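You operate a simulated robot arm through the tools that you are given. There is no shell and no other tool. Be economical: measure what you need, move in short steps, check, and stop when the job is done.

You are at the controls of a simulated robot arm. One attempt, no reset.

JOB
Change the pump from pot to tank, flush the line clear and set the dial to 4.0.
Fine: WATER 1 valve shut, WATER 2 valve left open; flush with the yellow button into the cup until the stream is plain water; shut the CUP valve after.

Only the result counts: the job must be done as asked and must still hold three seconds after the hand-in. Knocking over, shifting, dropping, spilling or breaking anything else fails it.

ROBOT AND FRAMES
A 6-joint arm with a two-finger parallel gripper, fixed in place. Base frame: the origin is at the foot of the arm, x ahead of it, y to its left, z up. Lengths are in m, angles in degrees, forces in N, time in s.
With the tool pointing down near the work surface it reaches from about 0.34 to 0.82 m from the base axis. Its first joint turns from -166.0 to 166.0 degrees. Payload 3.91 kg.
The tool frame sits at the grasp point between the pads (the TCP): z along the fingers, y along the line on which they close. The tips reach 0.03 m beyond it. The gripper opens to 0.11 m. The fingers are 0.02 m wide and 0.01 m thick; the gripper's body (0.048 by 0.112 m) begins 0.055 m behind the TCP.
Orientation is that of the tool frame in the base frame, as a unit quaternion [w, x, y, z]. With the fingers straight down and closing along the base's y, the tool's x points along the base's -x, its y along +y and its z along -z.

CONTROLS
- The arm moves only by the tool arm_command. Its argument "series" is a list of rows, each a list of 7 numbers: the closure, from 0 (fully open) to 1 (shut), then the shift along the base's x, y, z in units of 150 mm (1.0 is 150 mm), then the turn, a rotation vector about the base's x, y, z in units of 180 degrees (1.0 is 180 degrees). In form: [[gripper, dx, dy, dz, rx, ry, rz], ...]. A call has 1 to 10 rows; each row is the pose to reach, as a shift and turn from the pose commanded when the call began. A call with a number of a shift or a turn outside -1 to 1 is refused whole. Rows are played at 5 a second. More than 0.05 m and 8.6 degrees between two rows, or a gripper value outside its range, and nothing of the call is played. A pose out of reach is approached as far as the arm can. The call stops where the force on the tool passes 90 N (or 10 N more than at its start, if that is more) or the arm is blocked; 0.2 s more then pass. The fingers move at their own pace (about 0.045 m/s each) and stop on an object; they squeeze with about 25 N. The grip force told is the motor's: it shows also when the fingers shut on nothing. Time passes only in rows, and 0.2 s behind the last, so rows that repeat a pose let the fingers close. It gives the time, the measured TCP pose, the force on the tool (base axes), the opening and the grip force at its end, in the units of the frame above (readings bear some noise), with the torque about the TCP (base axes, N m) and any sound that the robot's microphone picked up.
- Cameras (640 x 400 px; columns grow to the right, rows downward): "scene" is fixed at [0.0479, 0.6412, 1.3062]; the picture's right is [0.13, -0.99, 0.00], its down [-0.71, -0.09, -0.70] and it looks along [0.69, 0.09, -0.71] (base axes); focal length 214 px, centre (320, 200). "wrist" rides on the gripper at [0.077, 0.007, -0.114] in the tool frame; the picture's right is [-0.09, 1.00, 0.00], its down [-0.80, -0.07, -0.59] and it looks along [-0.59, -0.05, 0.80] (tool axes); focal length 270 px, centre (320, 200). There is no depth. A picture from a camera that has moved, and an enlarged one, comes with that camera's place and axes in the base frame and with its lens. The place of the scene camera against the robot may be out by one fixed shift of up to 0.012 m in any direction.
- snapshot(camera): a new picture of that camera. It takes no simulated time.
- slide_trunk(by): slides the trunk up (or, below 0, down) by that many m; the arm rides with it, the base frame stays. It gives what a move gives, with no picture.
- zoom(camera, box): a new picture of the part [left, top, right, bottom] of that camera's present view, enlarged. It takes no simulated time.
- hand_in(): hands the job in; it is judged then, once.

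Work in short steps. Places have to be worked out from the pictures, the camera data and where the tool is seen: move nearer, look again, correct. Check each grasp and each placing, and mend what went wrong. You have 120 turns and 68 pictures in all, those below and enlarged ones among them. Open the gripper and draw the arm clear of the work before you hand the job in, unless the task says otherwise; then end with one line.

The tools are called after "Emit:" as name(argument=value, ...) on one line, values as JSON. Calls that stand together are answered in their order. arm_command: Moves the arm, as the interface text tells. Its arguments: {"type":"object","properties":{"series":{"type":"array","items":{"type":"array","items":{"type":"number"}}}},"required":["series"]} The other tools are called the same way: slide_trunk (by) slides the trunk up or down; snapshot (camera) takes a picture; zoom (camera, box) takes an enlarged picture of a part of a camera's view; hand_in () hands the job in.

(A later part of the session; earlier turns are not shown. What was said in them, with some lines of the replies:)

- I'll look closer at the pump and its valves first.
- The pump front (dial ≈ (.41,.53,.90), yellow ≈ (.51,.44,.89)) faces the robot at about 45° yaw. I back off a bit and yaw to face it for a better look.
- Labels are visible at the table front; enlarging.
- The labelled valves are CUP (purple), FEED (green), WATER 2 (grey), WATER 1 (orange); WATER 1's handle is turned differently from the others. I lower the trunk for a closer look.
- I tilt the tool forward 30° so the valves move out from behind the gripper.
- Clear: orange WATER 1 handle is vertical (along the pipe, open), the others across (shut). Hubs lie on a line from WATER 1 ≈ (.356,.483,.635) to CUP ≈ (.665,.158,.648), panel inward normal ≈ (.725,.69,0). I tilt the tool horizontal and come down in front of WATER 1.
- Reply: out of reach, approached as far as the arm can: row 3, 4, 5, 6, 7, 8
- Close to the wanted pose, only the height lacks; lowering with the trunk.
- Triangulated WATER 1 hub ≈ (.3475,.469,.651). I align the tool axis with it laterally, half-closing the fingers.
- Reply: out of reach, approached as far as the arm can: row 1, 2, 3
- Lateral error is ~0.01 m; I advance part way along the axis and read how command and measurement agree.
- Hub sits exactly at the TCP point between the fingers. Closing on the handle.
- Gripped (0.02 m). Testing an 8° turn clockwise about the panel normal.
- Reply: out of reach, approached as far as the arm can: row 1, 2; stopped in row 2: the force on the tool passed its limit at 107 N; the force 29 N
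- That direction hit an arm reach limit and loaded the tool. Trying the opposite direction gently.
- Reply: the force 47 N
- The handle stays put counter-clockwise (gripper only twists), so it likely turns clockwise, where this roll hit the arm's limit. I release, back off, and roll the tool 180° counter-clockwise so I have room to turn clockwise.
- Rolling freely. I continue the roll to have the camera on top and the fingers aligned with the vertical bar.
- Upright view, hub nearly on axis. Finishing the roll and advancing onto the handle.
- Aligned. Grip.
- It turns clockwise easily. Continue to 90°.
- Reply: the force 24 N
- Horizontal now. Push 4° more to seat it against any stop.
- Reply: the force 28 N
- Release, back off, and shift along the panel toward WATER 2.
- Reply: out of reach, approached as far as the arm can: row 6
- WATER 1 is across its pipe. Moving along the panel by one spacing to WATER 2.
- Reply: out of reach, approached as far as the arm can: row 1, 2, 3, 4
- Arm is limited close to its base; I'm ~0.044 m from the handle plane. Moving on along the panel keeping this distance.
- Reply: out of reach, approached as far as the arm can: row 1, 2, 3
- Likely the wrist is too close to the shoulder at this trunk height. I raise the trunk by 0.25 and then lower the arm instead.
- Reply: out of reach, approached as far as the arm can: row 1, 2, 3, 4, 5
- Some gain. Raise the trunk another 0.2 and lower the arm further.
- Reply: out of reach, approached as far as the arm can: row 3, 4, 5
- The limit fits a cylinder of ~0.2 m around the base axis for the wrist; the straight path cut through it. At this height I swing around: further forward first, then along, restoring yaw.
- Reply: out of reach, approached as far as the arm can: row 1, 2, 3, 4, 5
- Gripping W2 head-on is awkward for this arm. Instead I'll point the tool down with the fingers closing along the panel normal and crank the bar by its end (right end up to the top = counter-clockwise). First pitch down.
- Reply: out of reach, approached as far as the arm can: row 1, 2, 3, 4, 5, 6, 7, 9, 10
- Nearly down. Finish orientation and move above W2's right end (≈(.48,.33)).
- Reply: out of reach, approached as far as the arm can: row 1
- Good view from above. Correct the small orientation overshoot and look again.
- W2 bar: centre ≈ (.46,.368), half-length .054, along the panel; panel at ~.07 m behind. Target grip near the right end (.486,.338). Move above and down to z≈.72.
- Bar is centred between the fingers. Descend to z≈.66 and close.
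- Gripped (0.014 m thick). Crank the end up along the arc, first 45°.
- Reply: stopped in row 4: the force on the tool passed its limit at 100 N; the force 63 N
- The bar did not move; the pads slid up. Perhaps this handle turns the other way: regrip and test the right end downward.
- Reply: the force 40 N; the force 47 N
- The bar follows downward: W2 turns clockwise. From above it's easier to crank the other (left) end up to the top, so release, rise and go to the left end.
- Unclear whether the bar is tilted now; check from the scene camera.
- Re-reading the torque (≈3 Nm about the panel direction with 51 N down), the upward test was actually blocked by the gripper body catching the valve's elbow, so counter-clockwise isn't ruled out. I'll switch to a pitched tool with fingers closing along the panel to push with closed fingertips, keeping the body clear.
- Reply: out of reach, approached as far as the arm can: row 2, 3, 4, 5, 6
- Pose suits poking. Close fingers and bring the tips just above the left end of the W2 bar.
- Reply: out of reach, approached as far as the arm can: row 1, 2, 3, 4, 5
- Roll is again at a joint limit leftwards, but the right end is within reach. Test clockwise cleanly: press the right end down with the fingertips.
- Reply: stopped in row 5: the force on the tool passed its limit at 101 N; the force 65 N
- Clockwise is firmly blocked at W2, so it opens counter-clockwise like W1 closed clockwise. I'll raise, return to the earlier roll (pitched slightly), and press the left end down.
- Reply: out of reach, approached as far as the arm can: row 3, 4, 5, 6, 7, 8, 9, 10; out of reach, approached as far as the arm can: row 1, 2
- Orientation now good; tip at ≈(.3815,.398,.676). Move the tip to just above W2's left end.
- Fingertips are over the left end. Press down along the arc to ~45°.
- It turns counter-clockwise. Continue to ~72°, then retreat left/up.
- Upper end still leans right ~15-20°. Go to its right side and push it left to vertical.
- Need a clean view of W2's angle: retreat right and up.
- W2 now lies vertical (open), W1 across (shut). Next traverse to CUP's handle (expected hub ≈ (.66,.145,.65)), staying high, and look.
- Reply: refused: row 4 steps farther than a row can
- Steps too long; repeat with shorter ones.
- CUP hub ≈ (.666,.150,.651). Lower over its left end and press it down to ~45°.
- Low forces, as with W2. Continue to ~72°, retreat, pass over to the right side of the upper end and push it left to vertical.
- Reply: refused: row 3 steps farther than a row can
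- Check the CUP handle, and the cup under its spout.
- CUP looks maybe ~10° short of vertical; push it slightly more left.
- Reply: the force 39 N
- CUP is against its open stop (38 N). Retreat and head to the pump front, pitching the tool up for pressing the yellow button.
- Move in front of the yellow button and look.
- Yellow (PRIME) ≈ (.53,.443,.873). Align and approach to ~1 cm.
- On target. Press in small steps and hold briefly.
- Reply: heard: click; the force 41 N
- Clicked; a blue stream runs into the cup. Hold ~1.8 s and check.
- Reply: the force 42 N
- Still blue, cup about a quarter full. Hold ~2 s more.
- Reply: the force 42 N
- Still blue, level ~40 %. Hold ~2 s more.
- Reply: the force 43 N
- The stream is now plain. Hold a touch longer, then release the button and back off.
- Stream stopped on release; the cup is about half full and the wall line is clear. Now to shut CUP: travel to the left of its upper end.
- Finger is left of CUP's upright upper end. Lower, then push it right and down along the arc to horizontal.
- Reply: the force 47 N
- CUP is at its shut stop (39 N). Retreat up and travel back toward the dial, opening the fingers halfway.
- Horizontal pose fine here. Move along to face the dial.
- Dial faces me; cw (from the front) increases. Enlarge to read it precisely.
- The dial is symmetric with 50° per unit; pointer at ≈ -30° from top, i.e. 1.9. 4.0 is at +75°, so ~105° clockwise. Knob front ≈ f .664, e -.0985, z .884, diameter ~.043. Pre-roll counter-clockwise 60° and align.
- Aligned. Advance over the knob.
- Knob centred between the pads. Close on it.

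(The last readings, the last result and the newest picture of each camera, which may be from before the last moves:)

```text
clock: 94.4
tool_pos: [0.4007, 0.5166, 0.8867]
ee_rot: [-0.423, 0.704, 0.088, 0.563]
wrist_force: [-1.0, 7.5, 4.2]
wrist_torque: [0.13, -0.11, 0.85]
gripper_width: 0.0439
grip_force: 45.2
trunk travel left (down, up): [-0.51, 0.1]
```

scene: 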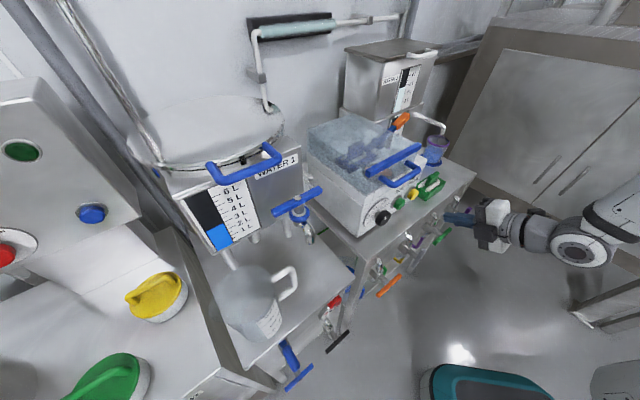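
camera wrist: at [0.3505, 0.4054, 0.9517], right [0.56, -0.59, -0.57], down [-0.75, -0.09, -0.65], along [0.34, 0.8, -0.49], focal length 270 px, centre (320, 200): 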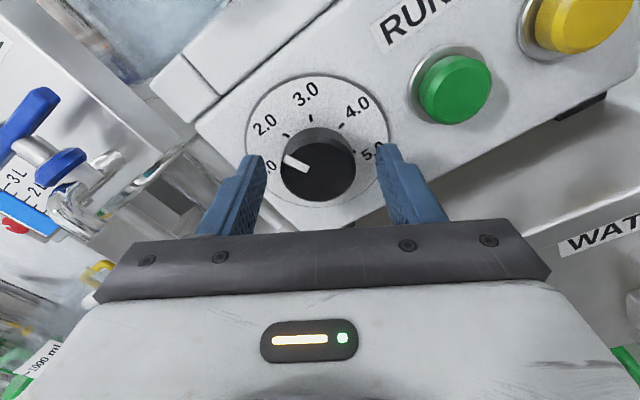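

Gripped (0.044 m). Turn 80° clockwise.

Emit:
arm_command(series=[[1, 0, 0, 0, 0.0319, 0.031, 0], [1, 0, 0, 0, 0.0637, 0.062, 0], [1, 0, 0, 0, 0.0956, 0.093, 0], [1, 0, 0, 0, 0.1275, 0.1241, 0], [1, 0, 0, 0, 0.1593, 0.1551, 0], [1, 0, 0, 0, 0.1912, 0.1861, 0], [1, 0, 0, 0, 0.2231, 0.2171, 0], [1, 0, 0, 0, 0.255, 0.2481, 0], [1, 0, 0, 0, 0.2868, 0.2791, 0], [1, 0, 0, 0, 0.3187, 0.3102, 0]])

Emit:
arm_command(series=[[1, 0, 0, 0, 0.0319, 0.031, 0], [1, 0, 0, 0, 0.0637, 0.062, 0], [1, 0, 0, 0, 0.0956, 0.093, 0], [1, 0, 0, 0, 0.0996, 0.0969, 0], [1, 0, 0, 0, 0.0996, 0.0969, 0]])

Emit:
zoom(camera="wrist", box=[240, 60, 400, 230])

```text
clock: 96.6
tool_pos: [0.4021, 0.5154, 0.8858]
ee_rot: [0.686, -0.597, 0.386, -0.153]
wrist_force: [14.8, -16.4, -12.6]
wrist_torque: [-0.22, 0.21, -0.6]
gripper_width: 0.0437
grip_force: 45.4
trunk travel left (down, up): [-0.51, 0.1]
```

```text
clock: 97.8
tool_pos: [0.4022, 0.5146, 0.8824]
ee_rot: [0.704, -0.501, 0.503, 0.0]
wrist_force: [5.8, -19.6, -26.5]
wrist_torque: [-0.2, 0.15, -0.2]
gripper_width: 0.0437
grip_force: 44.5
trunk travel left (down, up): [-0.51, 0.1]
```

```text
2.35 times, centred on (320, 145) of wrist
camera zoom: at [0.3547, 0.4006, 0.8253], right [-0.54, 0.54, -0.64], down [-0.78, -0.05, 0.62], along [0.3, 0.84, 0.45], focal length 636 px, centre (320, 329)
```

zoom: 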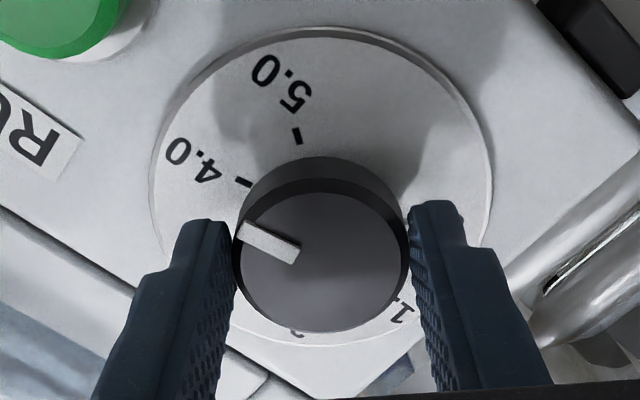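

Pointer lines up with the 4.0 tick (rotation done 105°). Release, back off to the earlier viewing pose and verify.

Emit:
arm_command(series=[[0.41, 0, 0, 0, 0, 0, 0], [0.41, 0, 0, 0, 0, 0, 0], [0.41, 0, 0, 0, 0, 0, 0], [0.41, -0.14, -0.133, 0, 0, 0, 0], [0.41, -0.28, -0.266, 0, 0, 0, 0], [0.41, -0.42, -0.4, 0, 0, 0, 0]])

Emit:
arm_command(series=[[0.41, 0, 0, 0, -0.0299, -0.0291, 0], [0.41, 0, 0, 0, -0.0598, -0.0581, 0], [0.41, 0, 0, 0, -0.0897, -0.0872, 0], [0.41, 0, 0, 0, -0.1195, -0.1163, 0], [0.41, 0, 0, 0, -0.1494, -0.1454, 0], [0.41, 0, 0, 0, -0.1793, -0.1745, 0], [0.41, 0, 0, 0, -0.1793, -0.1745, 0]])

Emit:
zoom(camera="wrist", box=[240, 30, 400, 160])

```text
clock: 99.2
tool_pos: [0.3352, 0.4561, 0.8852]
ee_rot: [0.707, -0.499, 0.502, -0.001]
wrist_force: [-0.1, -0.2, -0.7]
wrist_torque: [0.05, 0.0, -0.01]
gripper_width: 0.0648
grip_force: 0.1
trunk travel left (down, up): [-0.51, 0.1]
```

```text
clock: 100.8
tool_pos: [0.3361, 0.457, 0.8856]
ee_rot: [-0.649, 0.655, -0.273, 0.273]
wrist_force: [-0.2, 0.6, -0.8]
wrist_torque: [0.03, 0.03, -0.01]
gripper_width: 0.0647
grip_force: 0.1
trunk travel left (down, up): [-0.51, 0.1]
```

```text
3.08 times, centred on (320, 95) of wrist
camera zoom: at [0.3088, 0.3216, 0.8806], right [-0.07, 0.06, -1.0], down [-0.99, 0.15, 0.07], along [0.16, 0.99, 0.04], focal length 832 px, centre (320, 523)
```

zoom: 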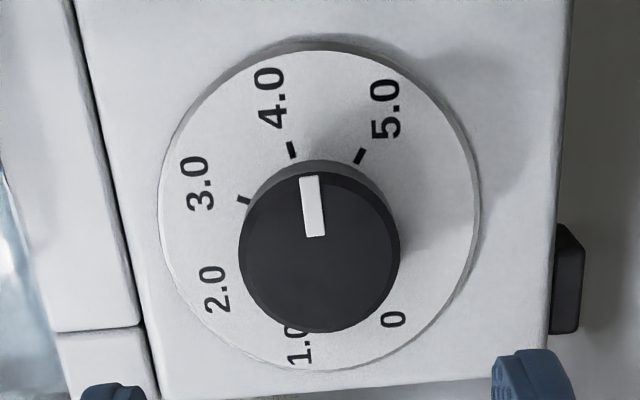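

Now reads ≈4.25 (pointer ≈ 88° vs 75°): release shifted it some. Regrip at this roll and turn ~13.5° back.

Emit:
arm_command(series=[[0.41, 0.14, 0.133, 0, 0, 0, 0], [0.41, 0.28, 0.266, -0.005, 0, 0, 0], [0.41, 0.36, 0.342, -0.01, 0, 0, 0], [0.41, 0.42, 0.4, -0.01, 0, 0, 0], [0.41, 0.42, 0.4, -0.01, 0, 0, 0]])

Emit:
arm_command(series=[[1, 0, 0, 0, 0, 0, 0], [1, 0, 0, 0, 0, 0, 0], [1, 0, 0, 0, 0, 0, 0], [1, 0, 0, 0, 0, 0, 0], [1, 0, 0, 0, 0, 0, 0]])

```text
clock: 102.0
tool_pos: [0.401, 0.5167, 0.8861]
ee_rot: [-0.65, 0.655, -0.274, 0.272]
wrist_force: [0.9, -0.5, 0.3]
wrist_torque: [0.0, 0.01, -0.02]
gripper_width: 0.065
grip_force: 0.0
trunk travel left (down, up): [-0.51, 0.1]
```

```text
clock: 103.2
tool_pos: [0.4017, 0.5172, 0.8851]
ee_rot: [-0.649, 0.655, -0.274, 0.272]
wrist_force: [-2.3, -0.9, -6.3]
wrist_torque: [0.12, -0.07, 0.1]
gripper_width: 0.0435
grip_force: 45.8
trunk travel left (down, up): [-0.51, 0.1]
```

Emit:
arm_command(series=[[1, 0, 0, 0, -0.018, -0.0175, 0], [1, 0, 0, 0, -0.036, -0.035, 0], [1, 0, 0, 0, -0.0538, -0.0524, 0], [1, 0, 0, 0, -0.0538, -0.0524, 0], [1, 0, 0, 0, -0.0538, -0.0524, 0]])

Emit:
arm_command(series=[[0.8, 0, 0, 0, 0, 0, 0], [0.41, 0, 0, 0, 0, 0, 0], [0.41, 0, 0, 0, 0, 0, 0], [0.41, 0, 0, 0, 0, 0, 0], [0.41, -0.14, -0.133, 0, 0, 0, 0], [0.41, -0.28, -0.266, 0, 0, 0, 0], [0.41, -0.42, -0.4, 0, 0.018, 0.0175, 0], [0.41, -0.42, -0.4, 0, 0.0538, 0.0524, 0], [0.41, -0.42, -0.4, 0, 0.0538, 0.0524, 0]])

Emit:
zoom(camera="wrist", box=[240, 30, 400, 160])

```text
clock: 104.4
tool_pos: [0.3995, 0.5163, 0.8852]
ee_rot: [-0.612, 0.683, -0.196, 0.346]
wrist_force: [2.2, 5.2, -0.9]
wrist_torque: [0.15, -0.2, 0.03]
gripper_width: 0.0436
grip_force: 45.0
trunk travel left (down, up): [-0.51, 0.1]
```

```text
refused: row 8 steps farther than a row can; nothing moved
```

```text
3.08 times, centred on (320, 95) of wrist
camera zoom: at [0.3721, 0.3831, 0.8982], right [0.1, -0.11, -0.99], down [-0.98, 0.15, -0.11], along [0.16, 0.98, -0.1], focal length 832 px, centre (320, 523)
```

zoom: 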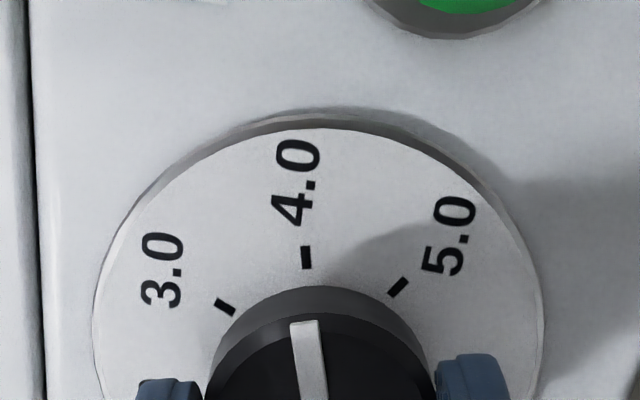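

Still gripped, the pointer measures ≈75.4° – right at 4.0, with almost no load on the tool. Release gently and back straight out.

Emit:
arm_command(series=[[0.8, 0, 0, 0, 0, 0, 0], [0.41, 0, 0, 0, 0, 0, 0], [0.41, 0, 0, 0, 0, 0, 0], [0.41, 0, 0, 0, 0, 0, 0], [0.41, -0.14, -0.133, 0, 0, 0, 0], [0.41, -0.28, -0.266, 0, 0, 0, 0], [0.41, -0.42, -0.4, 0, 0, 0, 0]])

Emit:
zoom(camera="wrist", box=[220, 0, 420, 160])

```text
clock: 106.0
tool_pos: [0.339, 0.4582, 0.8826]
ee_rot: [-0.612, 0.684, -0.196, 0.346]
wrist_force: [-0.3, 0.2, -0.4]
wrist_torque: [0.02, 0.0, 0.0]
gripper_width: 0.0648
grip_force: 0.0
trunk travel left (down, up): [-0.51, 0.1]
```

```text
2.50 times, centred on (320, 80) of wrist
camera zoom: at [0.3106, 0.3245, 0.8964], right [0.1, -0.11, -0.99], down [-0.98, 0.15, -0.11], along [0.16, 0.98, -0.1], focal length 676 px, centre (320, 500)
```

zoom: 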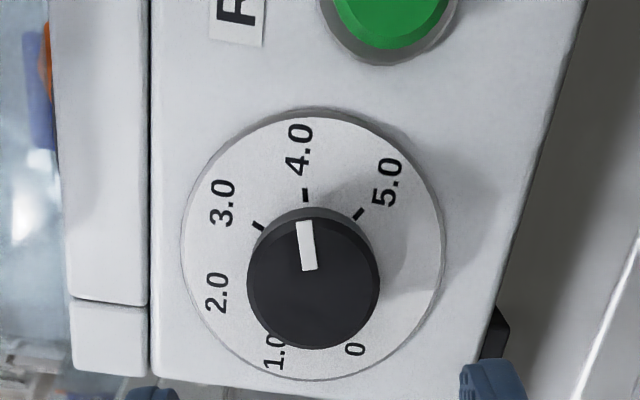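

The dial reads 4.0 (pointer 74.9° vs 75°). Open fully and draw back and away.

Emit:
arm_command(series=[[0.2, -0.1, -0.095, 0, 0, 0, 0], [0, -0.2, -0.19, 0.1, 0, 0, 0], [0, -0.25, -0.24, 0.3, 0, 0, 0], [0, -0.25, -0.24, 0.5, 0, 0, 0], [0, -0.25, -0.24, 0.5, 0, 0, 0]])

```text
clock: 107.2
tool_pos: [0.302, 0.4192, 0.9574]
ee_rot: [-0.612, 0.683, -0.196, 0.347]
wrist_force: [1.0, 0.9, 0.9]
wrist_torque: [0.01, 0.03, 0.0]
gripper_width: 0.1098
grip_force: 0.0
trunk travel left (down, up): [-0.51, 0.1]
```

The arm is clear, the gripper is open and everything is set, so I'm handing in.

Emit:
hand_in()

```text
The job is handed in.
```

I changed the pump over to the tank and handed the job in: WATER 1 is shut and WATER 2 is open. The line was flushed into the cup until the stream ran plain, CUP is shut again, and the dial reads 4.0. I judged CUP shut by its handle hitting the stop, since I had no pictures left to check it by eye.
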